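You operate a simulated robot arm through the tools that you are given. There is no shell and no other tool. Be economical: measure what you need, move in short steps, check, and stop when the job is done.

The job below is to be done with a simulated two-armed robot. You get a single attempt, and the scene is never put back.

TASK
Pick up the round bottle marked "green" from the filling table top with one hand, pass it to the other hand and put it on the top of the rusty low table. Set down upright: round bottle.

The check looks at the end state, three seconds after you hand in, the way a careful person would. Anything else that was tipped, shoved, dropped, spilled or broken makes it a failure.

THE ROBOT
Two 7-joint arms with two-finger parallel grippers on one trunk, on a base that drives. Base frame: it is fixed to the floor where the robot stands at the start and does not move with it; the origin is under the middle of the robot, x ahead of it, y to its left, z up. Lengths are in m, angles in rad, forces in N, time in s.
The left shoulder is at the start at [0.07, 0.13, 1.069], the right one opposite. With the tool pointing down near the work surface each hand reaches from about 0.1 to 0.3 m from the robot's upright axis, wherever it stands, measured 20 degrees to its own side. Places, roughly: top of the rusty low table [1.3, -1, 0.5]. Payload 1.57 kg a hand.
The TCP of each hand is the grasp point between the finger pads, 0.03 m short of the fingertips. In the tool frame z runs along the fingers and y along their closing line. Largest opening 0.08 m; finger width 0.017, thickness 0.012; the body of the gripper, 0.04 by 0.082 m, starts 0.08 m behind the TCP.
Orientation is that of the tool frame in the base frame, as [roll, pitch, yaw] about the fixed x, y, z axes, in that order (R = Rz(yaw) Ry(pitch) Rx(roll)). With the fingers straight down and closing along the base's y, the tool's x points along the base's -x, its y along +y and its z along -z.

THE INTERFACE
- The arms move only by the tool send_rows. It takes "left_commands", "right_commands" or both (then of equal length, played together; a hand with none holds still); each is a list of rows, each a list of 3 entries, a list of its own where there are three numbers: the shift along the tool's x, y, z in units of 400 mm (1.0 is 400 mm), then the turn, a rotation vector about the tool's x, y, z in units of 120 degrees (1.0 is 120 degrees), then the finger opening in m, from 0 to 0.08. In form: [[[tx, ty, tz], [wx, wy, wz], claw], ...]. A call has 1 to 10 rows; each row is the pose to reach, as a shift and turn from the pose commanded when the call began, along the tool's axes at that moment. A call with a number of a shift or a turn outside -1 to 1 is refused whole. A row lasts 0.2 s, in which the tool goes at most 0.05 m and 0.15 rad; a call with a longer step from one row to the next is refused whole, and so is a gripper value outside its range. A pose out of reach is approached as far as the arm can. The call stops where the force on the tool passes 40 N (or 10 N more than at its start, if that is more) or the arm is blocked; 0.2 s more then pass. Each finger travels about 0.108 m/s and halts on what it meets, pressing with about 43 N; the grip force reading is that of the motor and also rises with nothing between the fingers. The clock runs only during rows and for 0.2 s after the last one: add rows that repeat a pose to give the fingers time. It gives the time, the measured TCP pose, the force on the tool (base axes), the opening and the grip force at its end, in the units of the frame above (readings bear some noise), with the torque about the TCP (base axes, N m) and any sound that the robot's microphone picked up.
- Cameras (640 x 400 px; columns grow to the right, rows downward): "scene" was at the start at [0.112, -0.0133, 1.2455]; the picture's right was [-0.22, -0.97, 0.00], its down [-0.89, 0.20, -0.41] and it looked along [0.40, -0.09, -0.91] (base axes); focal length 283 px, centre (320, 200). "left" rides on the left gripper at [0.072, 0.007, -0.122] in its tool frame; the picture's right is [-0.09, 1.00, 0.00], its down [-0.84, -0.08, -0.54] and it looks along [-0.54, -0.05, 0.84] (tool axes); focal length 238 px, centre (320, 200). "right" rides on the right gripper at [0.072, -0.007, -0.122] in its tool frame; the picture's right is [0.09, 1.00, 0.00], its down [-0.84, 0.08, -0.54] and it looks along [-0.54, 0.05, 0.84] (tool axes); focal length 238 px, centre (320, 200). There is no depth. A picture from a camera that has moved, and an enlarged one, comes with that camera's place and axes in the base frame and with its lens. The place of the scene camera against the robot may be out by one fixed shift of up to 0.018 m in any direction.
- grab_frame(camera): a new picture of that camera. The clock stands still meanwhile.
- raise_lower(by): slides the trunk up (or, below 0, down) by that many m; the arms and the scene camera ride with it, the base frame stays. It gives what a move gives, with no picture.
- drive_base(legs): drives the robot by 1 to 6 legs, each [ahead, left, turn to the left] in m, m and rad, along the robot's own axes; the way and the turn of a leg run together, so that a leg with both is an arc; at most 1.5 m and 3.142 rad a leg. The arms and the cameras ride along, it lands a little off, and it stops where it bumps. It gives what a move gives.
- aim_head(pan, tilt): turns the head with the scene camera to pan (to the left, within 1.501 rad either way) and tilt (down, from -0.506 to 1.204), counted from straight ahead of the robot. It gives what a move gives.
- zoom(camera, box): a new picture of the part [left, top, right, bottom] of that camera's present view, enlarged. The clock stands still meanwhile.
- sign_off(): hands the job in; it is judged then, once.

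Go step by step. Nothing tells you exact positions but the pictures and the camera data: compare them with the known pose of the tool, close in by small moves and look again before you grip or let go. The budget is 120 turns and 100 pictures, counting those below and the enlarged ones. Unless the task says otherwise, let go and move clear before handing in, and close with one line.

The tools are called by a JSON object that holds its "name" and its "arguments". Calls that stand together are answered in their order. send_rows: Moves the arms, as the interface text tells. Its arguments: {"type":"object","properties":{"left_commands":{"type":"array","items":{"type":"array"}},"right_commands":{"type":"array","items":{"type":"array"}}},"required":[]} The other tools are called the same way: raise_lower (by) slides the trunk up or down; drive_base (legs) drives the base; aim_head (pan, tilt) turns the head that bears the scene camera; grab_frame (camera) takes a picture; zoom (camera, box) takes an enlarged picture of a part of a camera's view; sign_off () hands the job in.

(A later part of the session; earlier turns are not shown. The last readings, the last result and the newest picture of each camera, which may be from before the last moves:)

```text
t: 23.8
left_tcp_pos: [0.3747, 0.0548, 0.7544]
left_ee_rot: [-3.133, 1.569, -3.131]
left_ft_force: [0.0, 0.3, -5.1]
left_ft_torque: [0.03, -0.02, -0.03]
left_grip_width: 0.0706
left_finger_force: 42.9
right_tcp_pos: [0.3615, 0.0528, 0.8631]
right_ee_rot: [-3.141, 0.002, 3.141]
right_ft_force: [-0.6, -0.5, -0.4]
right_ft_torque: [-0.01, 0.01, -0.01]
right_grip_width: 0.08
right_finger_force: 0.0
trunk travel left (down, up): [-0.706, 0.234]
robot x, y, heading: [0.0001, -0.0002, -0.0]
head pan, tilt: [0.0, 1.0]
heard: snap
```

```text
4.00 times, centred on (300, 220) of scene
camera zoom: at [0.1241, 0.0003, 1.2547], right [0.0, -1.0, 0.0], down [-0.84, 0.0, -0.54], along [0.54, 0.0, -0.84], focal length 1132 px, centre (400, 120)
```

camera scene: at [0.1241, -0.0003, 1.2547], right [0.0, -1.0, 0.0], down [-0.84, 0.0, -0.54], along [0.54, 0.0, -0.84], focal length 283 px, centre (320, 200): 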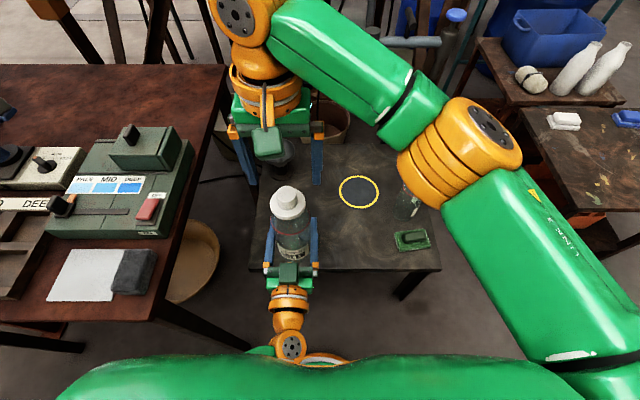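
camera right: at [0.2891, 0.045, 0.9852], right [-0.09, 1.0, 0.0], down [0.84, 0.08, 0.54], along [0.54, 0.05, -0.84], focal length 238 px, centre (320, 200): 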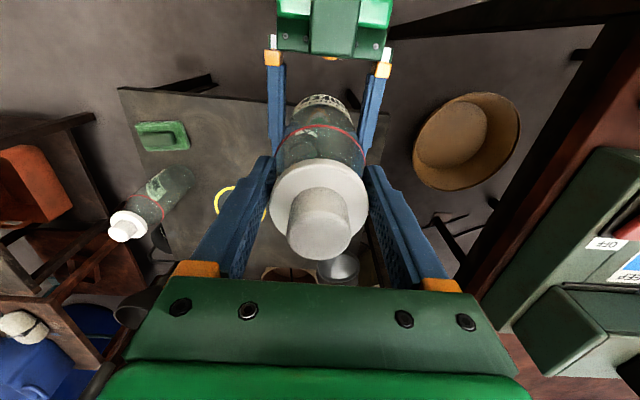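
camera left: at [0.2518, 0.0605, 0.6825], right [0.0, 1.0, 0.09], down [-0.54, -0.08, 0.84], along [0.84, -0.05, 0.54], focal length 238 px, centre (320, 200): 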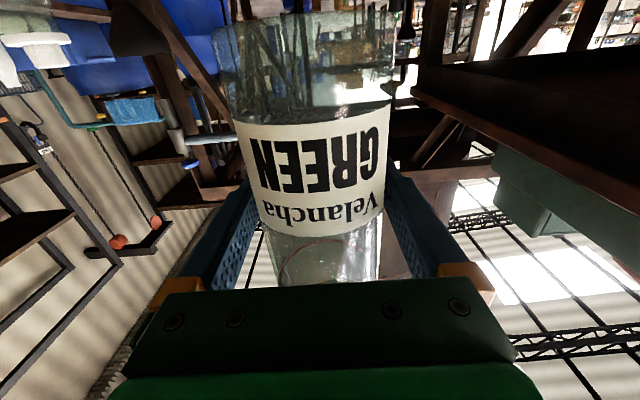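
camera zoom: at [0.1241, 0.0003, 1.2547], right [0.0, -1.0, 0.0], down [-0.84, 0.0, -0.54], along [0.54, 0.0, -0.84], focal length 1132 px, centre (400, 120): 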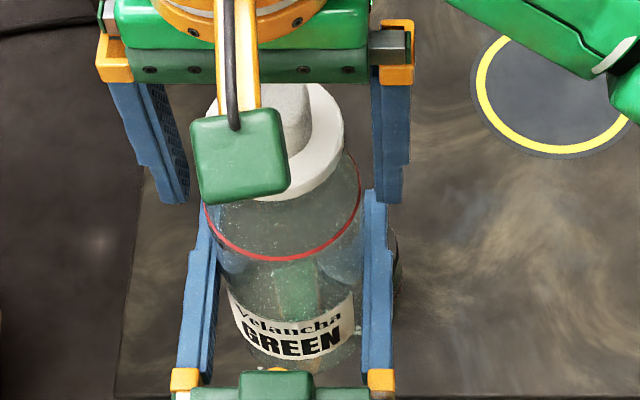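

The lid still looks straight, and the click recurred on release, so the lid isn't to be gripped. I'll take the bottle by the body instead: right hand up and away to the right, then turning horizontal.

{"name": "send_rows", "arguments": {"right_commands": [[[0, 0, -0.08], [0, 0, 0], 0.08], [[0, 0, -0.17], [0, 0, 0], 0.08], [[0, 0, -0.26], [0, 0, 0], 0.08], [[0, -0.11, -0.26], [0, 0, 0], 0.08], [[0, -0.22, -0.26], [0, -0.05, 0], 0.08], [[0, -0.33, -0.26], [0, -0.11, 0], 0.08], [[0, -0.44, -0.26], [0, -0.18, 0], 0.08], [[0, -0.55, -0.26], [0, -0.25, 0], 0.08]]}}

{"name": "zoom", "arguments": {"camera": "scene", "box": [200, 120, 400, 320]}}

```text
t: 25.6
left_tcp_pos: [0.374, 0.0521, 0.7551]
left_ee_rot: [1.605, 1.57, 1.606]
left_ft_force: [-0.5, 0.5, -4.0]
left_ft_torque: [-0.03, -0.04, 0.03]
left_grip_width: 0.0706
left_finger_force: 42.8
right_tcp_pos: [0.3602, -0.171, 0.9693]
right_ee_rot: [3.141, 0.528, -3.141]
right_ft_force: [-0.4, -0.1, 1.0]
right_ft_torque: [0.04, -0.01, 0.01]
right_grip_width: 0.0802
right_finger_force: 0.1
trunk travel left (down, up): [-0.706, 0.234]
robot x, y, heading: [-0.0014, 0.0011, 0.001]
head pan, tilt: [0.0, 1.0]
```

```text
2.00 times, centred on (300, 220) of scene
camera zoom: at [0.1226, -0.002, 1.2548], right [0.0, -1.0, 0.0], down [-0.84, 0.0, -0.54], along [0.54, 0.0, -0.84], focal length 566 px, centre (360, 160)
```

zoom: 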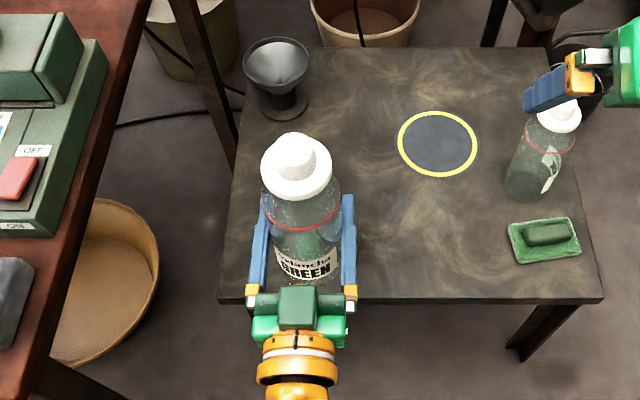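

The lid still sits fine. I continue turning the right hand to horizontal and lower it to z≈0.85.

{"name": "send_rows", "arguments": {"right_commands": [[[0.02, 0, 0.03], [0, -0.065, 0], 0.08], [[0.04, 0, 0.06], [0, -0.13, 0], 0.08], [[0.06, 0, 0.09], [0, -0.195, 0], 0.08], [[0.08, 0, 0.12], [0, -0.26, 0], 0.08], [[0.1, 0, 0.16], [0, -0.325, 0], 0.08], [[0.12, 0, 0.2], [0, -0.39, 0], 0.08], [[0.14, 0, 0.23], [0, -0.455, 0], 0.08], [[0.151, 0, 0.259], [0, -0.498, 0], 0.08], [[0.151, 0, 0.259], [0, -0.498, 0], 0.08]]}}

{"name": "grab_frame", "arguments": {"camera": "scene"}}

```text
t: 27.6
left_tcp_pos: [0.3744, 0.0538, 0.7536]
left_ee_rot: [2.98, 1.57, 2.984]
left_ft_force: [0.3, 0.2, -3.7]
left_ft_torque: [0.03, 0.01, 0.0]
left_grip_width: 0.0708
left_finger_force: 42.5
right_tcp_pos: [0.3605, -0.1698, 0.8481]
right_ee_rot: [-3.039, 1.566, -3.036]
right_ft_force: [-0.1, -0.2, -0.4]
right_ft_torque: [0.03, -0.01, -0.02]
right_grip_width: 0.0802
right_finger_force: 0.0
right hand out of reach, approached as far as the arm can: row 2, 3, 4, 5, 6
trunk travel left (down, up): [-0.706, 0.234]
robot x, y, heading: [-0.0024, -0.0029, -0.001]
head pan, tilt: [0.0, 1.0]
```

```text
61 pictures are left
camera scene: at [0.124, 0.0002, 1.2547], right [0.0, -1.0, 0.0], down [-0.84, 0.0, -0.54], along [0.54, 0.0, -0.84], focal length 283 px, centre (320, 200)
```

scene: 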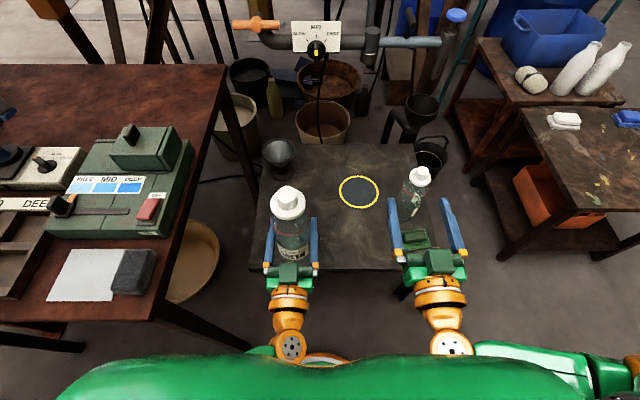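

Right hand now points ahead. I yaw it 75° toward the left so that it faces the bottle, TCP held at y≈-0.17.

{"name": "send_rows", "arguments": {"right_commands": [[[0, 0, 0], [-0.0695, 0, 0], 0.08], [[0, 0, 0], [-0.139, 0, 0], 0.08], [[0, 0, 0], [-0.2085, 0, 0], 0.08], [[0, 0, 0], [-0.278, 0, 0], 0.08], [[0, 0, 0], [-0.3475, 0, 0], 0.08], [[0, 0, 0], [-0.417, 0, 0], 0.08], [[0, 0, 0], [-0.4865, 0, 0], 0.08], [[0, 0, 0], [-0.556, 0, 0], 0.08], [[0, 0, 0], [-0.625, 0, 0], 0.08], [[0, 0, 0], [-0.625, 0, 0], 0.08]]}}

{"name": "grab_frame", "arguments": {"camera": "scene"}}

{"name": "grab_frame", "arguments": {"camera": "right"}}

```text
t: 29.8
left_tcp_pos: [0.374, 0.0535, 0.7538]
left_ee_rot: [2.905, 1.57, 2.906]
left_ft_force: [-0.2, -0.3, -3.5]
left_ft_torque: [0.01, -0.04, -0.01]
left_grip_width: 0.0704
left_finger_force: 43.1
right_tcp_pos: [0.2716, -0.0609, 0.8166]
right_ee_rot: [2.162, 1.57, -2.814]
right_ft_force: [-0.3, 0.5, 0.0]
right_ft_torque: [0.05, 0.0, 0.01]
right_grip_width: 0.0799
right_finger_force: 0.1
right hand out of reach, approached as far as the arm can: row 5, 6, 7, 8, 9, 10
trunk travel left (down, up): [-0.706, 0.234]
robot x, y, heading: [0.0008, -0.0003, 0.001]
head pan, tilt: [0.0, 1.0]
```

```text
60 pictures are left
camera scene: at [0.1241, 0.0, 1.2547], right [0.0, -1.0, 0.0], down [-0.84, 0.0, -0.54], along [0.54, 0.0, -0.84], focal length 283 px, centre (320, 200)
```

scene: 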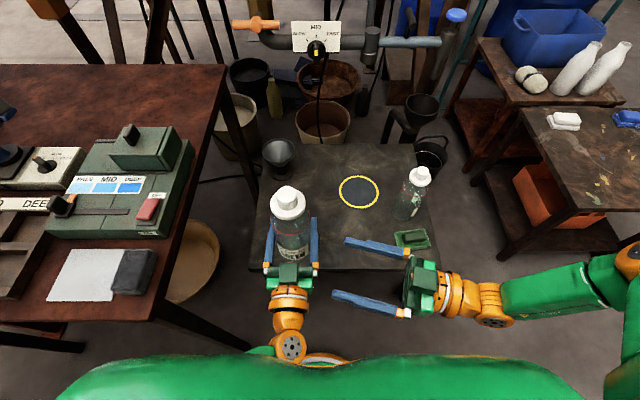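

```text
59 pictures are left
camera right: at [0.2477, -0.179, 0.7437], right [-0.96, 0.26, -0.09], down [-0.21, -0.5, 0.84], along [0.17, 0.82, 0.54], focal length 238 px, centre (320, 200)
```

right: 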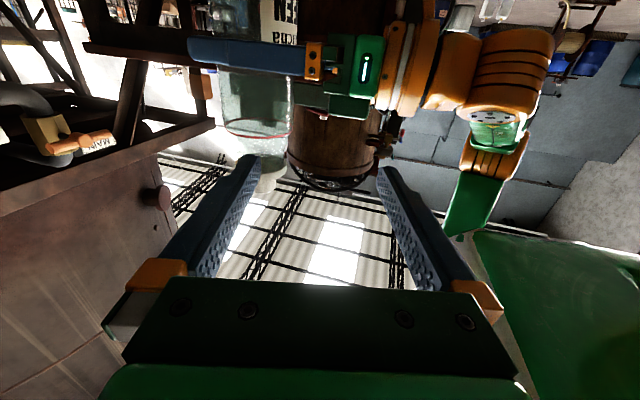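

The right hand is oriented well (yaw 75°), now at (0.272, -0.061, 0.817). I shift it to a staging point in line with the bottle, at z≈0.803 above the left fingers.

{"name": "send_rows", "arguments": {"right_commands": [[[0.01, -0.05, 0], [0, 0, 0], 0.08], [[0.02, -0.1, 0.01], [0, 0, 0], 0.08], [[0.035, -0.145, 0.03], [0, 0, 0], 0.08], [[0.035, -0.145, 0.03], [0, 0, 0], 0.08]]}}

{"name": "grab_frame", "arguments": {"camera": "right"}}

{"name": "zoom", "arguments": {"camera": "scene", "box": [200, 120, 400, 320]}}

```text
t: 30.8
left_tcp_pos: [0.3753, 0.0536, 0.7543]
left_ee_rot: [3.028, 1.569, 3.027]
left_ft_force: [0.2, 0.4, -2.8]
left_ft_torque: [-0.03, -0.03, 0.0]
left_grip_width: 0.071
left_finger_force: 43.1
right_tcp_pos: [0.2929, -0.0382, 0.8034]
right_ee_rot: [2.598, 1.569, -2.381]
right_ft_force: [0.1, 0.5, 0.0]
right_ft_torque: [-0.02, 0.01, 0.01]
right_grip_width: 0.08
right_finger_force: 0.0
right hand out of reach, approached as far as the arm can: row 1, 2, 3, 4
trunk travel left (down, up): [-0.706, 0.234]
robot x, y, heading: [0.0001, -0.0033, 0.005]
head pan, tilt: [0.0, 1.0]
```

```text
58 pictures are left
camera right: at [0.2686, -0.1592, 0.7316], right [-0.96, 0.26, -0.09], down [-0.22, -0.5, 0.84], along [0.17, 0.83, 0.54], focal length 238 px, centre (320, 200)
```

right: 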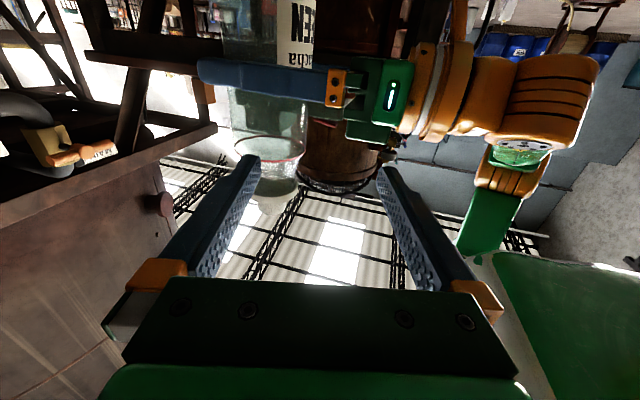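

```text
2.00 times, centred on (300, 220) of scene
camera zoom: at [0.1241, 0.0002, 1.2547], right [0.0, -1.0, 0.0], down [-0.84, 0.0, -0.54], along [0.54, 0.0, -0.84], focal length 566 px, centre (360, 160)
```

zoom: 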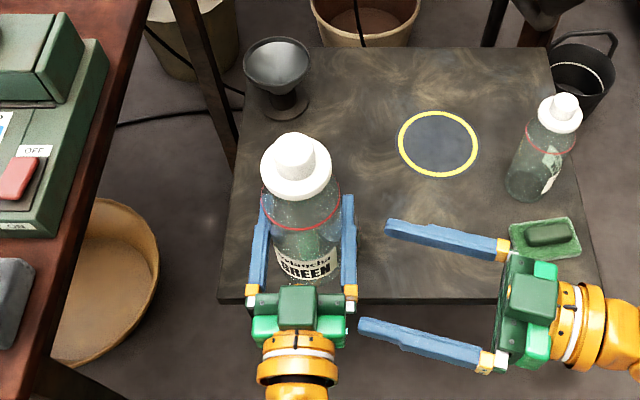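

Reach is limited at this yaw, but a yaw of about 55° makes the current spot exactly the staging point. I turn back 20° in place.

{"name": "send_rows", "arguments": {"right_commands": [[[0, 0, 0], [0.06, 0, 0], 0.08], [[-0.005, 0, 0], [0.12, 0, 0], 0.08], [[-0.01, 0, 0], [0.167, 0, 0], 0.08], [[-0.01, 0, 0], [0.167, 0, 0], 0.08]]}}

{"name": "grab_frame", "arguments": {"camera": "right"}}

{"name": "zoom", "arguments": {"camera": "scene", "box": [200, 120, 400, 320]}}

```text
t: 31.8
left_tcp_pos: [0.3741, 0.0542, 0.7539]
left_ee_rot: [2.958, 1.569, 2.959]
left_ft_force: [-0.5, -0.4, -4.9]
left_ft_torque: [0.0, -0.04, -0.01]
left_grip_width: 0.0709
left_finger_force: 42.9
right_tcp_pos: [0.2965, -0.0392, 0.8044]
right_ee_rot: [2.402, 1.566, -2.92]
right_ft_force: [0.2, -0.6, 1.2]
right_ft_torque: [0.03, 0.01, -0.03]
right_grip_width: 0.0801
right_finger_force: 0.1
trunk travel left (down, up): [-0.706, 0.234]
robot x, y, heading: [0.0016, 0.001, -0.003]
head pan, tilt: [0.0, 1.0]
```

```text
56 pictures are left
camera right: at [0.2314, -0.1428, 0.7332], right [-0.81, 0.57, -0.09], down [-0.37, -0.4, 0.84], along [0.45, 0.72, 0.54], focal length 238 px, centre (320, 200)
```

right: 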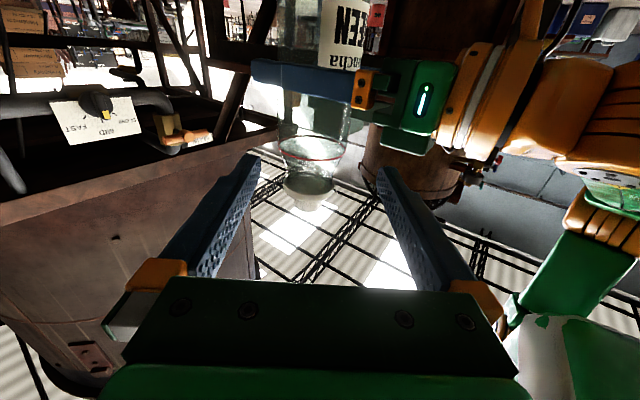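

```text
2.00 times, centred on (300, 220) of scene
camera zoom: at [0.1242, 0.0002, 1.2547], right [0.0, -1.0, 0.0], down [-0.84, 0.0, -0.54], along [0.54, 0.0, -0.84], focal length 566 px, centre (360, 160)
```

zoom: 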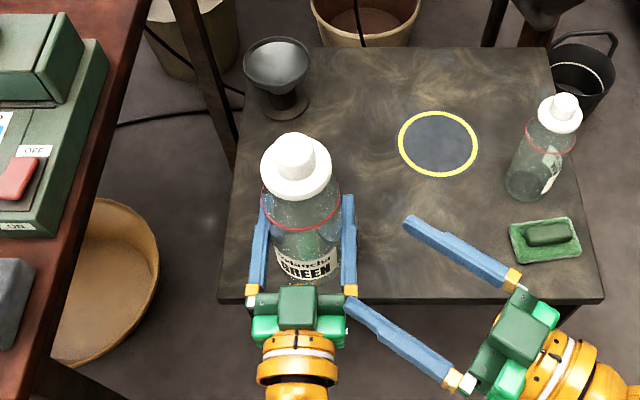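

The hand is now in line with the bottle at yaw 55°. I zoom to refine the sideways alignment.

{"name": "zoom", "arguments": {"camera": "right", "box": [230, 80, 400, 220]}}

```text
2.86 times, centred on (315, 150) of right
camera zoom: at [0.2314, -0.1428, 0.7332], right [-0.81, 0.57, -0.09], down [-0.37, -0.4, 0.84], along [0.45, 0.72, 0.54], focal length 681 px, centre (334, 343)
```

zoom: 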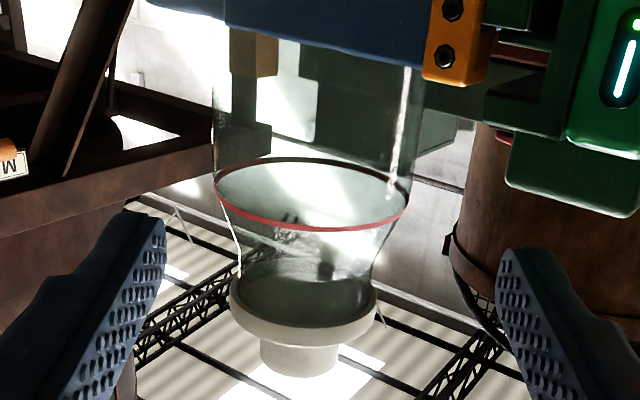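

Ring size confirms distance 0.113 m; the bottle is 7 mm off toward the tool's -y. I correct that and go halfway in.

{"name": "send_rows", "arguments": {"right_commands": [[[0, -0.018, 0], [0, 0, 0], 0.08], [[0, -0.018, 0.06], [0, 0, 0], 0.08], [[0, -0.018, 0.12], [0, 0, 0], 0.08], [[0, -0.018, 0.12], [0, 0, 0], 0.08]]}}

{"name": "grab_frame", "arguments": {"camera": "right"}}

{"name": "zoom", "arguments": {"camera": "scene", "box": [200, 120, 400, 320]}}

```text
t: 32.8
left_tcp_pos: [0.3748, 0.0532, 0.7545]
left_ee_rot: [2.72, 1.569, 2.721]
left_ft_force: [0.8, 0.0, -3.5]
left_ft_torque: [-0.01, -0.01, -0.01]
left_grip_width: 0.0708
left_finger_force: 43.2
right_tcp_pos: [0.3283, -0.0041, 0.806]
right_ee_rot: [2.329, 1.564, -2.993]
right_ft_force: [-0.2, -0.3, 0.7]
right_ft_torque: [-0.02, 0.02, -0.02]
right_grip_width: 0.0801
right_finger_force: 0.1
trunk travel left (down, up): [-0.706, 0.234]
robot x, y, heading: [-0.0039, -0.001, -0.001]
head pan, tilt: [0.0, 1.0]
```

```text
53 pictures are left
camera right: at [0.2634, -0.1076, 0.7338], right [-0.82, 0.57, -0.09], down [-0.37, -0.4, 0.84], along [0.44, 0.72, 0.54], focal length 238 px, centre (320, 200)
```

right: 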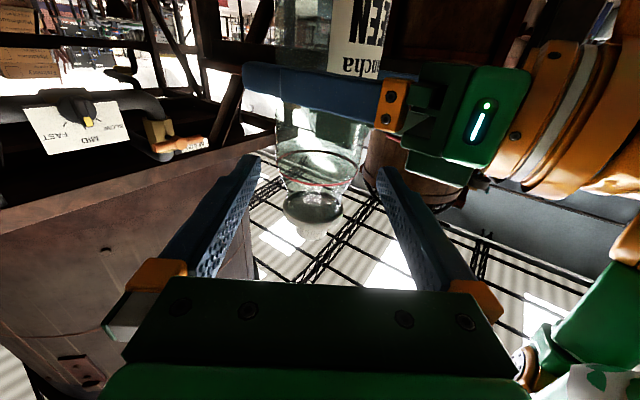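

```text
2.00 times, centred on (300, 220) of scene
camera zoom: at [0.1238, -0.0002, 1.2547], right [0.0, -1.0, 0.0], down [-0.84, 0.0, -0.54], along [0.54, 0.0, -0.84], focal length 566 px, centre (360, 160)
```

zoom: 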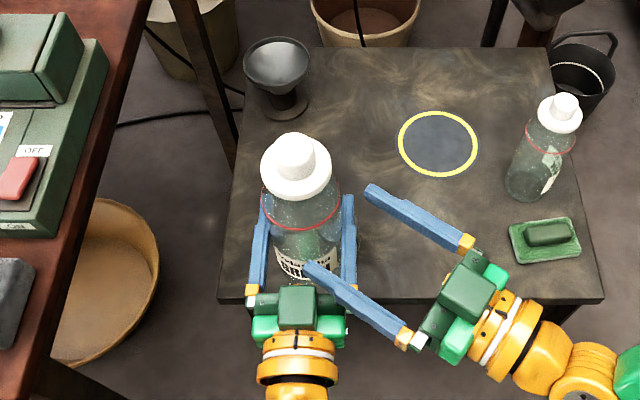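

Well centred now. The left hand's top housing reaches about z 0.80, so I raise the right hand 9 mm to pass over it, and move in the remaining 5.5 cm.

{"name": "send_rows", "arguments": {"right_commands": [[[-0.022, -0.004, 0], [0, 0, 0], 0.08], [[-0.022, -0.004, 0.05], [0, 0, 0], 0.08], [[-0.022, -0.004, 0.1], [0, 0, 0], 0.08], [[-0.022, -0.004, 0.138], [0, 0, 0], 0.08], [[-0.022, -0.004, 0.138], [0, 0, 0], 0.08]]}}

{"name": "grab_frame", "arguments": {"camera": "right"}}

{"name": "zoom", "arguments": {"camera": "scene", "box": [200, 120, 400, 320]}}

```text
t: 34.0
left_tcp_pos: [0.374, 0.054, 0.7544]
left_ee_rot: [2.898, 1.568, 2.897]
left_ft_force: [-0.1, 0.4, -4.4]
left_ft_torque: [0.0, -0.07, 0.01]
left_grip_width: 0.0705
left_finger_force: 43.4
right_tcp_pos: [0.3638, 0.0411, 0.8128]
right_ee_rot: [2.384, 1.566, -2.94]
right_ft_force: [0.4, 0.2, 0.0]
right_ft_torque: [0.0, -0.03, -0.04]
right_grip_width: 0.0799
right_finger_force: 0.0
trunk travel left (down, up): [-0.706, 0.234]
robot x, y, heading: [0.0004, -0.0055, -0.005]
head pan, tilt: [0.0, 1.0]
```

```text
51 pictures are left
camera right: at [0.2987, -0.0622, 0.7409], right [-0.82, 0.57, -0.09], down [-0.37, -0.4, 0.84], along [0.44, 0.72, 0.54], focal length 238 px, centre (320, 200)
```

right: 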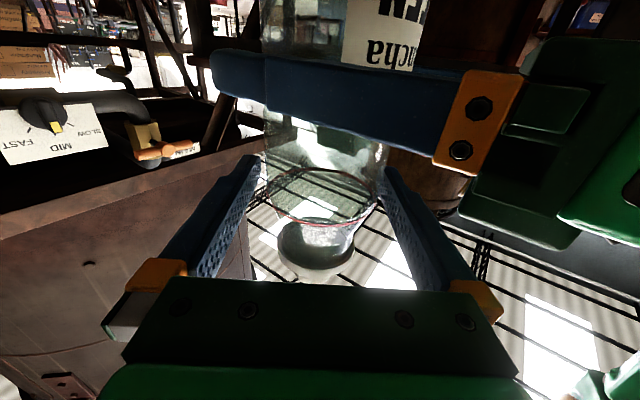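

```text
2.00 times, centred on (300, 220) of scene
camera zoom: at [0.124, 0.0001, 1.2547], right [0.0, -1.0, 0.0], down [-0.84, 0.0, -0.54], along [0.54, 0.0, -0.84], focal length 566 px, centre (360, 160)
```

zoom: 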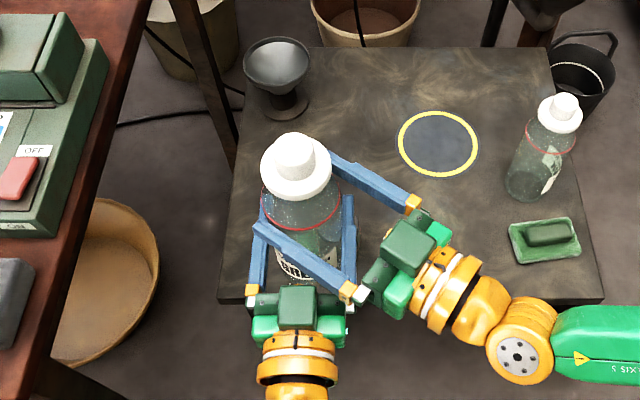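

The body is between the right pads, just below the red ring. I close the right hand.

{"name": "send_rows", "arguments": {"right_commands": [[[0, 0, 0], [0, 0, 0], 0.072], [[0, 0, 0], [0, 0, 0], 0.06], [[0, 0, 0], [0, 0, 0], 0.045], [[0, 0, 0], [0, 0, 0], 0.03], [[0, 0, 0], [0, 0, 0], 0.03]]}}

{"name": "grab_frame", "arguments": {"camera": "right"}}

```text
t: 35.2
left_tcp_pos: [0.3752, 0.054, 0.7549]
left_ee_rot: [-3.004, 1.57, -3.004]
left_ft_force: [17.1, -15.7, -7.7]
left_ft_torque: [0.55, 0.56, 0.29]
left_grip_width: 0.0707
left_finger_force: 42.9
right_tcp_pos: [0.3624, 0.0417, 0.814]
right_ee_rot: [2.151, 1.566, 3.112]
right_ft_force: [-17.6, 15.7, 3.9]
right_ft_torque: [0.39, 0.36, 0.05]
right_grip_width: 0.0702
right_finger_force: 42.9
trunk travel left (down, up): [-0.706, 0.234]
robot x, y, heading: [-0.002, 0.0005, -0.004]
head pan, tilt: [0.0, 1.0]
```

```text
49 pictures are left
camera right: at [0.2981, -0.0617, 0.741], right [-0.82, 0.57, -0.09], down [-0.37, -0.4, 0.84], along [0.44, 0.72, 0.54], focal length 238 px, centre (320, 200)
```

right: 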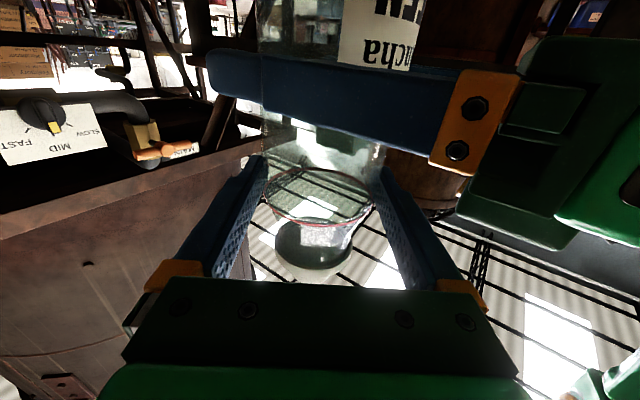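

Both hands hold it now (0.0702 width). I open the left hand.

{"name": "send_rows", "arguments": {"left_commands": [[[0, 0, 0], [0, 0, 0], 0.073], [[0, 0, 0], [0, 0, 0], 0.077], [[0, 0, 0], [0, 0, 0], 0.08], [[0, 0, 0], [0, 0, 0], 0.08]]}}

{"name": "grab_frame", "arguments": {"camera": "left"}}

{"name": "zoom", "arguments": {"camera": "scene", "box": [200, 120, 400, 320]}}

```text
t: 36.2
left_tcp_pos: [0.3752, 0.0549, 0.7539]
left_ee_rot: [2.949, 1.569, 2.949]
left_ft_force: [0.2, -0.1, -0.6]
left_ft_torque: [0.0, -0.02, -0.02]
left_grip_width: 0.08
left_finger_force: 0.0
right_tcp_pos: [0.3635, 0.0411, 0.8132]
right_ee_rot: [2.424, 1.565, -2.902]
right_ft_force: [-0.3, 0.2, -0.1]
right_ft_torque: [-0.02, -0.01, -0.01]
right_grip_width: 0.07
right_finger_force: 42.8
trunk travel left (down, up): [-0.706, 0.234]
robot x, y, heading: [-0.0004, 0.0021, -0.003]
head pan, tilt: [0.0, 1.0]
```

```text
48 pictures are left
camera left: at [0.2521, 0.0609, 0.6826], right [0.0, 1.0, 0.09], down [-0.54, -0.08, 0.84], along [0.84, -0.05, 0.54], focal length 238 px, centre (320, 200)
```

left: 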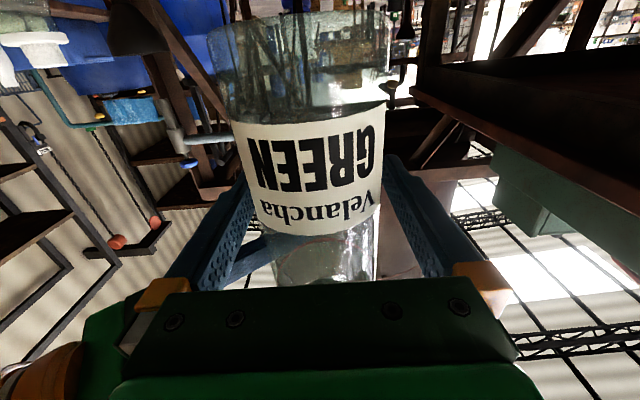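

```text
2.00 times, centred on (300, 220) of scene
camera zoom: at [0.124, 0.0002, 1.2547], right [0.0, -1.0, 0.0], down [-0.84, 0.0, -0.54], along [0.54, 0.0, -0.84], focal length 566 px, centre (360, 160)
```

zoom: 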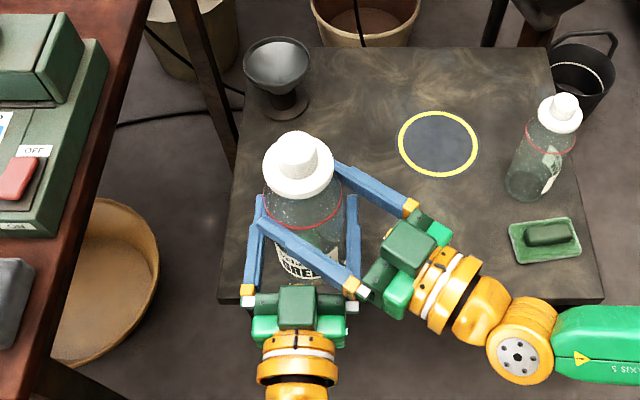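

The left hand is open and the bottle is held by the right. I back the left hand away slowly in a straight line.

{"name": "send_rows", "arguments": {"left_commands": [[[0, -0.005, -0.03], [0, 0, 0], 0.08], [[0, -0.005, -0.07], [0, 0, 0], 0.08], [[0, -0.005, -0.11], [0, 0, 0], 0.08]]}}

{"name": "zoom", "arguments": {"camera": "scene", "box": [200, 120, 400, 320]}}

```text
t: 37.0
left_tcp_pos: [0.3308, 0.0521, 0.7542]
left_ee_rot: [2.729, 1.571, 2.729]
left_ft_force: [0.2, -0.5, -0.2]
left_ft_torque: [0.02, 0.01, 0.03]
left_grip_width: 0.0799
left_finger_force: 0.0
right_tcp_pos: [0.3631, 0.0406, 0.8121]
right_ee_rot: [2.381, 1.564, -2.943]
right_ft_force: [0.5, 0.5, 0.2]
right_ft_torque: [-0.08, 0.02, -0.01]
right_grip_width: 0.0699
right_finger_force: 43.3
trunk travel left (down, up): [-0.706, 0.234]
robot x, y, heading: [0.0005, -0.003, -0.001]
head pan, tilt: [0.0, 1.0]
```

```text
2.00 times, centred on (300, 220) of scene
camera zoom: at [0.1236, 0.0001, 1.2547], right [0.0, -1.0, 0.0], down [-0.84, 0.0, -0.54], along [0.54, 0.0, -0.84], focal length 566 px, centre (360, 160)
```

zoom: 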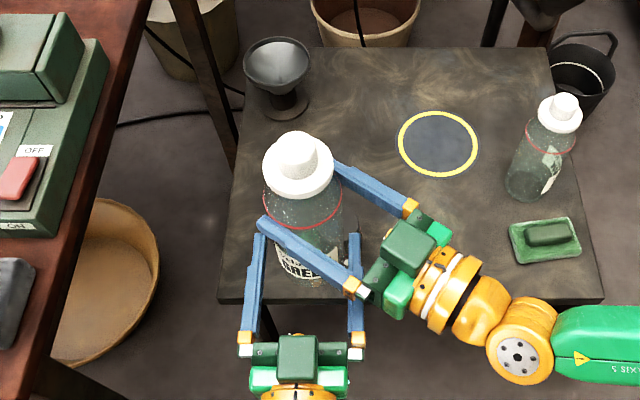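

Going fine. I back the left hand further out.

{"name": "send_rows", "arguments": {"left_commands": [[[0, 0, -0.04], [0, 0, 0], 0.08], [[0, 0, -0.08], [0, 0, 0], 0.08], [[0, 0, -0.12], [0, 0, 0], 0.08], [[0, 0, -0.12], [0, 0, 0], 0.08]]}}

{"name": "zoom", "arguments": {"camera": "scene", "box": [200, 120, 400, 320]}}

```text
t: 38.0
left_tcp_pos: [0.2841, 0.0521, 0.7537]
left_ee_rot: [3.139, 1.569, 3.14]
left_ft_force: [-0.3, -0.4, -0.2]
left_ft_torque: [0.03, -0.01, 0.02]
left_grip_width: 0.0797
left_finger_force: 0.1
right_tcp_pos: [0.3618, 0.0406, 0.8133]
right_ee_rot: [2.377, 1.565, -2.948]
right_ft_force: [0.8, -0.6, -0.2]
right_ft_torque: [-0.08, 0.03, 0.01]
right_grip_width: 0.07
right_finger_force: 42.8
trunk travel left (down, up): [-0.706, 0.234]
robot x, y, heading: [-0.0015, -0.0009, -0.0]
head pan, tilt: [0.0, 1.0]
```

```text
2.00 times, centred on (300, 220) of scene
camera zoom: at [0.1242, 0.0002, 1.2547], right [0.0, -1.0, 0.0], down [-0.84, 0.0, -0.54], along [0.54, 0.0, -0.84], focal length 566 px, centre (360, 160)
```

zoom: 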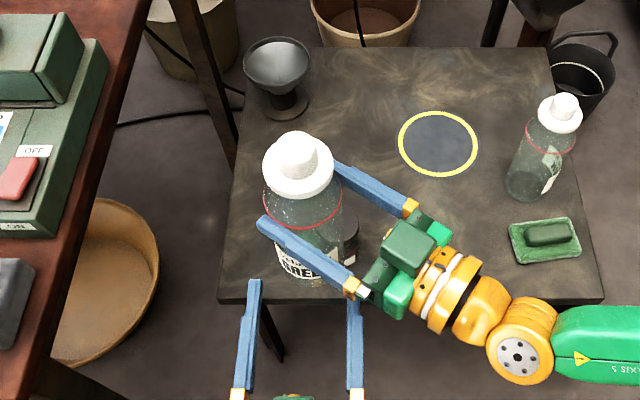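

The left hand is clear. I swing the right hand with the bottle back to pointing ahead at about (0.36, -0.16, 0.85), slowly.

{"name": "send_rows", "arguments": {"right_commands": [[[-0.03, -0.035, -0.05], [0.04, 0, 0], 0.03], [[-0.06, -0.07, -0.1], [0.09, 0, 0], 0.03], [[-0.1, -0.105, -0.15], [0.14, 0, 0], 0.03], [[-0.1, -0.14, -0.2], [0.19, 0, 0], 0.03], [[-0.1, -0.175, -0.25], [0.245, 0, 0], 0.03], [[-0.1, -0.21, -0.3], [0.3, 0, 0], 0.03], [[-0.1, -0.245, -0.35], [0.355, 0, 0], 0.03], [[-0.1, -0.28, -0.4], [0.41, 0, 0], 0.03], [[-0.1, -0.285, -0.41], [0.458, 0, 0], 0.03], [[-0.1, -0.285, -0.41], [0.458, 0, 0], 0.03]]}}

{"name": "grab_frame", "arguments": {"camera": "scene"}}

```text
t: 40.2
left_tcp_pos: [0.2842, 0.0523, 0.753]
left_ee_rot: [2.509, 1.569, 2.508]
left_ft_force: [0.5, 0.7, 1.5]
left_ft_torque: [0.01, 0.02, 0.01]
left_grip_width: 0.0798
left_finger_force: 0.0
right_tcp_pos: [0.362, -0.1622, 0.8535]
right_ee_rot: [-3.114, 1.565, -3.114]
right_ft_force: [0.5, 0.2, -3.6]
right_ft_torque: [-0.04, 0.06, -0.01]
right_grip_width: 0.0702
right_finger_force: 42.8
trunk travel left (down, up): [-0.706, 0.234]
robot x, y, heading: [0.0032, 0.0027, 0.003]
head pan, tilt: [0.0, 1.0]
```

```text
44 pictures are left
camera scene: at [0.1241, -0.0006, 1.2547], right [0.0, -1.0, 0.0], down [-0.84, 0.0, -0.54], along [0.54, 0.0, -0.84], focal length 283 px, centre (320, 200)
```

scene: 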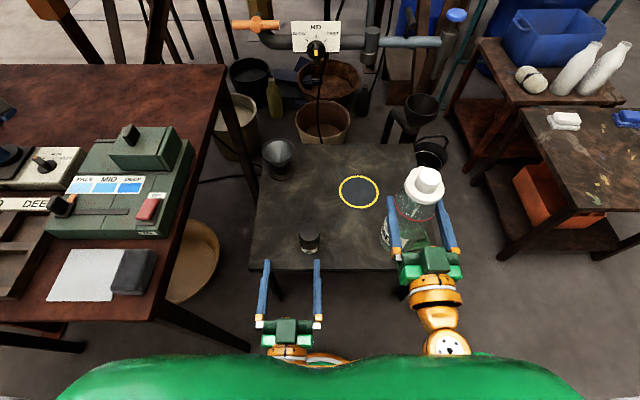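

The bottle is safely in the right hand, upright. Next I plan the drive: around the front of the stained table into the aisle on its far right, then face the rusty table from y≈-1.9. I look right first.

{"name": "aim_head", "arguments": {"pan": -1.45, "tilt": 0.55}}

{"name": "grab_frame", "arguments": {"camera": "scene"}}

```text
t: 41.8
left_tcp_pos: [0.2836, 0.0524, 0.7535]
left_ee_rot: [2.656, 1.569, 2.656]
left_ft_force: [0.2, 0.0, 0.2]
left_ft_torque: [-0.01, -0.02, 0.05]
left_grip_width: 0.0801
left_finger_force: 0.0
right_tcp_pos: [0.3612, -0.1613, 0.8542]
right_ee_rot: [-3.059, 1.566, -3.06]
right_ft_force: [0.2, 0.1, -4.2]
right_ft_torque: [-0.02, 0.07, 0.02]
right_grip_width: 0.07
right_finger_force: 43.0
trunk travel left (down, up): [-0.706, 0.234]
robot x, y, heading: [-0.003, 0.0003, 0.003]
head pan, tilt: [-1.45, 0.55]
```

```text
43 pictures are left
camera scene: at [0.0652, -0.0895, 1.2912], right [-0.99, -0.12, 0.0], down [-0.06, 0.52, -0.85], along [0.1, -0.85, -0.52], focal length 283 px, centre (320, 200)
```

scene: 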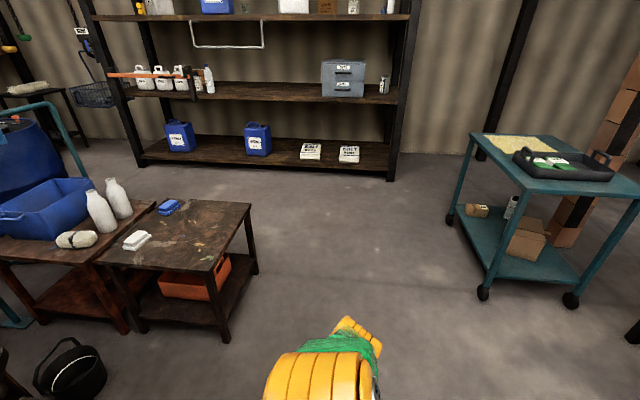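

The aisle is clear: shelf at y≈-2.6, stained table up to y≈-1.42. I back off a bit and strafe right to y≈-1.85.

{"name": "drive_base", "arguments": {"legs": [[-0.1, 0, 0], [0, -0.95, 0], [0, -0.9, 0]]}}

{"name": "aim_head", "arguments": {"pan": 0.3, "tilt": 0.6}}

{"name": "grab_frame", "arguments": {"camera": "scene"}}

```text
t: 51.8
left_tcp_pos: [0.1725, -1.7887, 0.7541]
left_ee_rot: [2.74, 1.568, 2.743]
left_ft_force: [0.1, -0.7, -0.5]
left_ft_torque: [0.02, 0.01, 0.0]
left_grip_width: 0.0798
left_finger_force: 0.1
right_tcp_pos: [0.25, -2.0017, 0.8539]
right_ee_rot: [-3.042, 1.565, -3.039]
right_ft_force: [0.3, 0.4, -4.8]
right_ft_torque: [0.01, 0.05, 0.01]
right_grip_width: 0.0696
right_finger_force: 42.9
trunk travel left (down, up): [-0.706, 0.234]
robot x, y, heading: [-0.1113, -1.8412, 0.006]
head pan, tilt: [-1.45, 0.55]
```

```text
t: 53.5
left_tcp_pos: [0.1738, -1.789, 0.7532]
left_ee_rot: [2.632, 1.568, 2.637]
left_ft_force: [0.7, 0.5, -0.6]
left_ft_torque: [-0.01, -0.01, 0.01]
left_grip_width: 0.0802
left_finger_force: 0.1
right_tcp_pos: [0.2506, -2.003, 0.8537]
right_ee_rot: [-3.084, 1.566, -3.08]
right_ft_force: [0.0, 0.6, -4.5]
right_ft_torque: [0.04, 0.06, -0.04]
right_grip_width: 0.0699
right_finger_force: 42.4
trunk travel left (down, up): [-0.706, 0.234]
robot x, y, heading: [-0.1122, -1.8417, -0.0]
head pan, tilt: [0.3, 0.6]
```

```text
42 pictures are left
camera scene: at [0.0272, -1.8161, 1.2867], right [0.3, -0.95, 0.0], down [-0.54, -0.17, -0.82], along [0.79, 0.25, -0.57], focal length 283 px, centre (320, 200)
```

scene: 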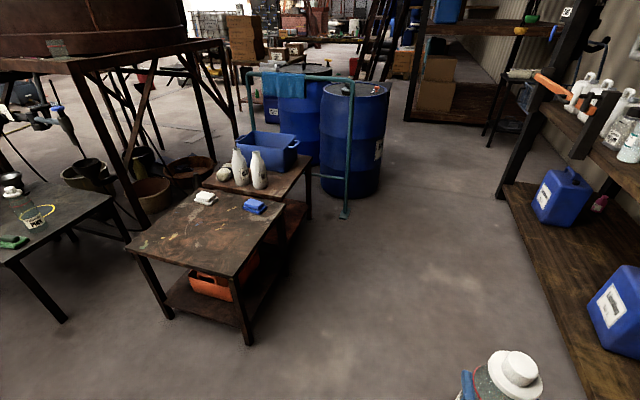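

The rusty table's near edge is at y≈-1.31, x≈1.05–1.5, with a free area around (1.28, -1.23), beside the bin and white bottles. I drive ahead to x≈1.12 and turn left to face it.

{"name": "drive_base", "arguments": {"legs": [[1.23, 0, 0], [0, 0, 1.571]]}}

{"name": "aim_head", "arguments": {"pan": -0.2, "tilt": 0.8}}

{"name": "grab_frame", "arguments": {"camera": "scene"}}

```text
t: 63.6
left_tcp_pos: [1.0723, -1.568, 0.7529]
left_ee_rot: [2.642, 1.569, -2.085]
left_ft_force: [0.6, 0.2, -0.6]
left_ft_torque: [0.0, -0.01, 0.03]
left_grip_width: 0.0801
left_finger_force: 0.2
right_tcp_pos: [1.2877, -1.4931, 0.8526]
right_ee_rot: [-3.073, 1.566, -1.515]
right_ft_force: [0.5, -0.3, -3.5]
right_ft_torque: [-0.07, 0.01, 0.0]
right_grip_width: 0.0696
right_finger_force: 43.3
trunk travel left (down, up): [-0.706, 0.234]
robot x, y, heading: [1.12, -1.8558, 1.559]
head pan, tilt: [0.3, 0.6]
```

```text
t: 64.5
left_tcp_pos: [1.0724, -1.5678, 0.7536]
left_ee_rot: [2.713, 1.569, -2.012]
left_ft_force: [0.3, -0.2, -0.6]
left_ft_torque: [-0.01, -0.02, -0.03]
left_grip_width: 0.08
left_finger_force: 0.0
right_tcp_pos: [1.287, -1.4928, 0.8532]
right_ee_rot: [-3.069, 1.566, -1.511]
right_ft_force: [-0.5, 0.0, -4.4]
right_ft_torque: [-0.04, -0.01, -0.06]
right_grip_width: 0.0699
right_finger_force: 43.3
trunk travel left (down, up): [-0.706, 0.234]
robot x, y, heading: [1.121, -1.8483, 1.56]
head pan, tilt: [-0.201, 0.799]
```

```text
41 pictures are left
camera scene: at [1.1428, -1.7226, 1.2698], right [0.98, -0.21, 0.0], down [-0.15, -0.7, -0.7], along [0.15, 0.68, -0.72], focal length 283 px, centre (320, 200)
```

scene: 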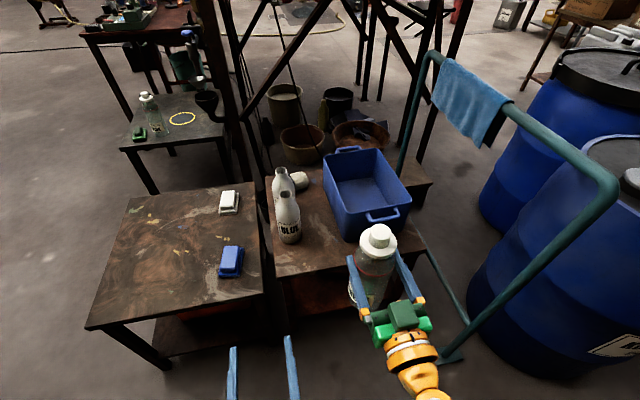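

The rusty table spans x≈1.1–1.6 with its near edge at y≈-1.27; the free spot is around (1.27, -1.205), between the white bottle and the bin. I drive 0.18 ahead and lower the trunk 0.12, then look.

{"name": "drive_base", "arguments": {"legs": [[0.18, 0, 0]]}}

{"name": "raise_lower", "arguments": {"by": -0.12}}

{"name": "grab_frame", "arguments": {"camera": "scene"}}

{"name": "grab_frame", "arguments": {"camera": "right"}}

```text
t: 66.1
left_tcp_pos: [1.0759, -1.3904, 0.7538]
left_ee_rot: [2.403, 1.57, -2.323]
left_ft_force: [-0.1, -0.1, -0.5]
left_ft_torque: [0.05, -0.02, -0.02]
left_grip_width: 0.08
left_finger_force: 0.0
right_tcp_pos: [1.2912, -1.3152, 0.853]
right_ee_rot: [-3.067, 1.566, -1.511]
right_ft_force: [-0.3, 0.8, -3.1]
right_ft_torque: [-0.04, 0.04, 0.01]
right_grip_width: 0.0696
right_finger_force: 43.0
trunk travel left (down, up): [-0.706, 0.234]
robot x, y, heading: [1.1274, -1.6701, 1.56]
head pan, tilt: [-0.201, 0.799]
```

```text
t: 67.6
left_tcp_pos: [1.0757, -1.3889, 0.6339]
left_ee_rot: [2.715, 1.57, -2.012]
left_ft_force: [0.5, -0.2, 0.5]
left_ft_torque: [-0.01, 0.03, -0.01]
left_grip_width: 0.0799
left_finger_force: 0.0
right_tcp_pos: [1.2906, -1.3149, 0.7342]
right_ee_rot: [-3.08, 1.565, -1.523]
right_ft_force: [0.1, 0.4, -4.2]
right_ft_torque: [-0.07, -0.01, -0.02]
right_grip_width: 0.0698
right_finger_force: 42.9
trunk travel left (down, up): [-0.586, 0.354]
robot x, y, heading: [1.1279, -1.6737, 1.556]
head pan, tilt: [-0.201, 0.799]
```

```text
40 pictures are left
camera scene: at [1.1455, -1.5436, 1.1498], right [0.98, -0.21, 0.0], down [-0.15, -0.7, -0.7], along [0.15, 0.68, -0.72], focal length 283 px, centre (320, 200)
```

scene: 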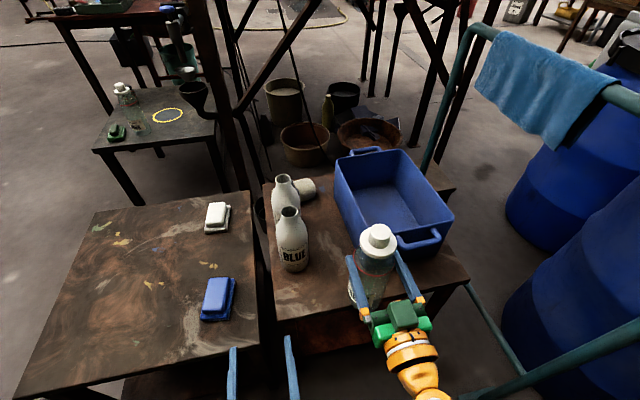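

```text
39 pictures are left
camera right: at [1.2957, -1.4367, 0.6614], right [-1.0, 0.01, -0.09], down [-0.09, -0.54, 0.84], along [-0.04, 0.84, 0.54], focal length 238 px, centre (320, 200)
```

right: 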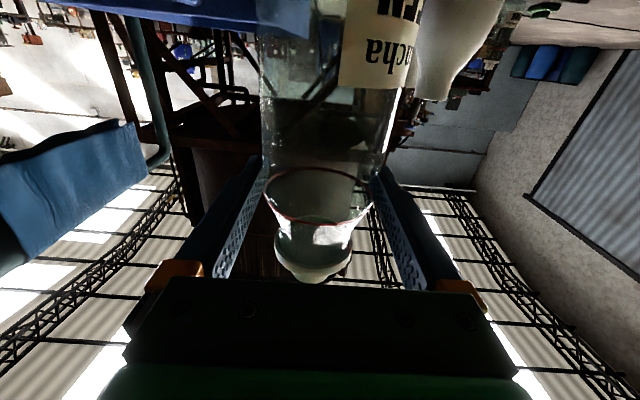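

Estimates agree: edge y≈-1.28, white bottle at (1.16, -1.154), bin corner around (1.35, -1.16). I move the bottle over the spot at (1.268, -1.21), still 9 cm above the table.

{"name": "send_rows", "arguments": {"right_commands": [[[0, 0.02, 0.05], [0, 0, 0], 0.03], [[0, 0.04, 0.1], [0, 0, 0], 0.03], [[0, 0.056, 0.15], [0, 0, 0], 0.03], [[0, 0.056, 0.2], [0, 0, 0], 0.03], [[0, 0.056, 0.255], [0, 0, 0], 0.03], [[0, 0.056, 0.255], [0, 0, 0], 0.03]]}}

{"name": "grab_frame", "arguments": {"camera": "scene"}}

{"name": "zoom", "arguments": {"camera": "scene", "box": [240, 140, 490, 340]}}

{"name": "grab_frame", "arguments": {"camera": "right"}}

```text
t: 69.0
left_tcp_pos: [1.0766, -1.3877, 0.6329]
left_ee_rot: [2.692, 1.567, -2.035]
left_ft_force: [0.2, -0.1, 0.5]
left_ft_torque: [-0.04, 0.02, 0.02]
left_grip_width: 0.0801
left_finger_force: 0.0
right_tcp_pos: [1.2694, -1.2101, 0.7322]
right_ee_rot: [-3.105, 1.566, -1.548]
right_ft_force: [0.0, -0.1, -4.5]
right_ft_torque: [-0.06, -0.01, 0.01]
right_grip_width: 0.0697
right_finger_force: 43.1
trunk travel left (down, up): [-0.586, 0.354]
robot x, y, heading: [1.1241, -1.6717, 1.562]
head pan, tilt: [-0.201, 0.799]
```

```text
38 pictures are left
camera scene: at [1.1455, -1.5436, 1.1498], right [0.98, -0.21, 0.0], down [-0.15, -0.7, -0.7], along [0.15, 0.68, -0.72], focal length 283 px, centre (320, 200)
```

scene: 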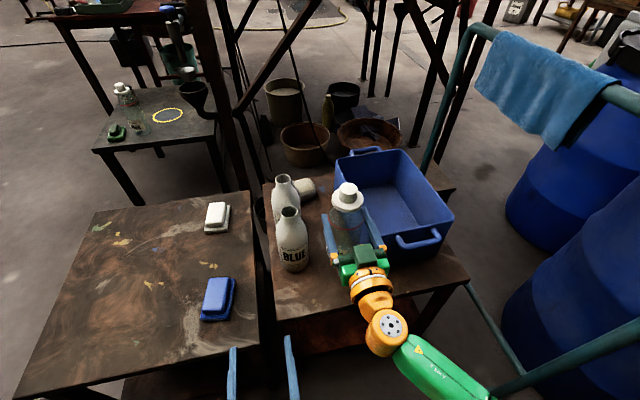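

```text
2.00 times, centred on (365, 240) of scene
camera zoom: at [1.1455, -1.5436, 1.1498], right [0.98, -0.21, 0.0], down [-0.15, -0.7, -0.7], along [0.15, 0.68, -0.72], focal length 566 px, centre (230, 120)
```

zoom: 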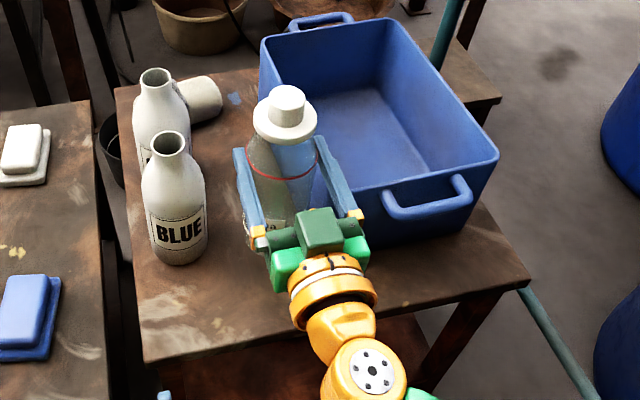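

```text
36 pictures are left
camera right: at [1.2749, -1.3326, 0.6605], right [-1.0, 0.01, -0.09], down [-0.09, -0.54, 0.84], along [-0.04, 0.84, 0.54], focal length 238 px, centre (320, 200)
```

right: 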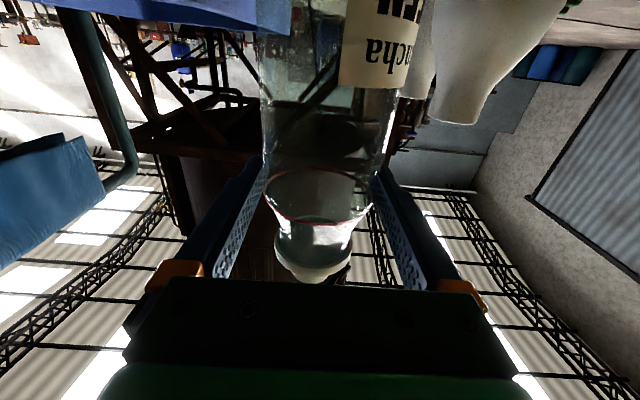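

The bin's tilted rim may come close to here, and the bottle hides its near corner. I draw the bottle back and to the right, to see the free patch unobstructed.

{"name": "send_rows", "arguments": {"right_commands": [[[0, 0, -0.05], [0, 0, 0], 0.03], [[0, 0, -0.1], [0, 0, 0], 0.03], [[0, 0, -0.16], [0, 0, 0], 0.03], [[0, 0, -0.22], [0, 0, 0], 0.03], [[0, -0.1, -0.27], [0, 0, 0], 0.03], [[0, -0.2, -0.3], [0, 0, 0], 0.03], [[0, -0.3, -0.32], [0, 0, 0], 0.03], [[0, -0.3, -0.32], [0, 0, 0], 0.03]]}}

{"name": "aim_head", "arguments": {"pan": -0.1, "tilt": 0.9}}

{"name": "zoom", "arguments": {"camera": "scene", "box": [220, 100, 480, 300]}}

```text
t: 70.8
left_tcp_pos: [1.076, -1.3882, 0.634]
left_ee_rot: [2.906, 1.569, -1.822]
left_ft_force: [0.1, 0.1, -0.6]
left_ft_torque: [0.01, 0.0, -0.01]
left_grip_width: 0.0799
left_finger_force: 0.0
right_tcp_pos: [1.3856, -1.3433, 0.7336]
right_ee_rot: [-2.964, 1.567, -1.406]
right_ft_force: [-0.4, 1.2, -3.9]
right_ft_torque: [-0.05, -0.01, 0.02]
right_grip_width: 0.0695
right_finger_force: 42.6
trunk travel left (down, up): [-0.586, 0.354]
robot x, y, heading: [1.1238, -1.6706, 1.553]
head pan, tilt: [-0.201, 0.799]
```

```text
t: 71.4
left_tcp_pos: [1.0756, -1.3883, 0.6332]
left_ee_rot: [2.497, 1.568, -2.229]
left_ft_force: [1.1, -0.8, 0.0]
left_ft_torque: [0.0, 0.01, 0.02]
left_grip_width: 0.0801
left_finger_force: 0.0
right_tcp_pos: [1.3862, -1.3429, 0.7332]
right_ee_rot: [3.125, 1.566, -1.601]
right_ft_force: [1.6, 1.3, -4.5]
right_ft_torque: [-0.07, 0.01, 0.01]
right_grip_width: 0.07
right_finger_force: 43.5
trunk travel left (down, up): [-0.586, 0.354]
robot x, y, heading: [1.1238, -1.6732, 1.555]
head pan, tilt: [-0.099, 0.901]
```

```text
2.00 times, centred on (350, 200) of scene
camera zoom: at [1.1372, -1.5474, 1.1419], right [0.99, -0.11, 0.0], down [-0.09, -0.78, -0.62], along [0.07, 0.62, -0.78], focal length 566 px, centre (260, 200)
```

zoom: 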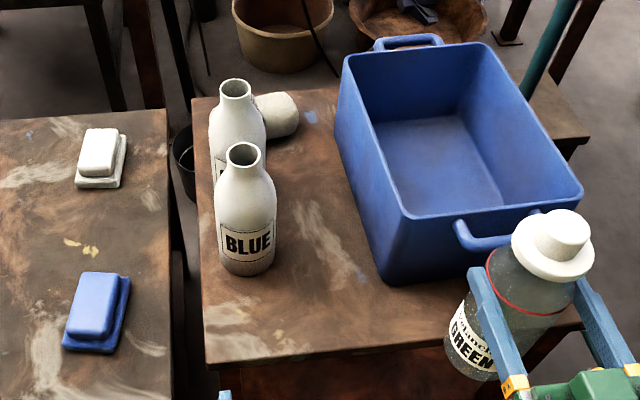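

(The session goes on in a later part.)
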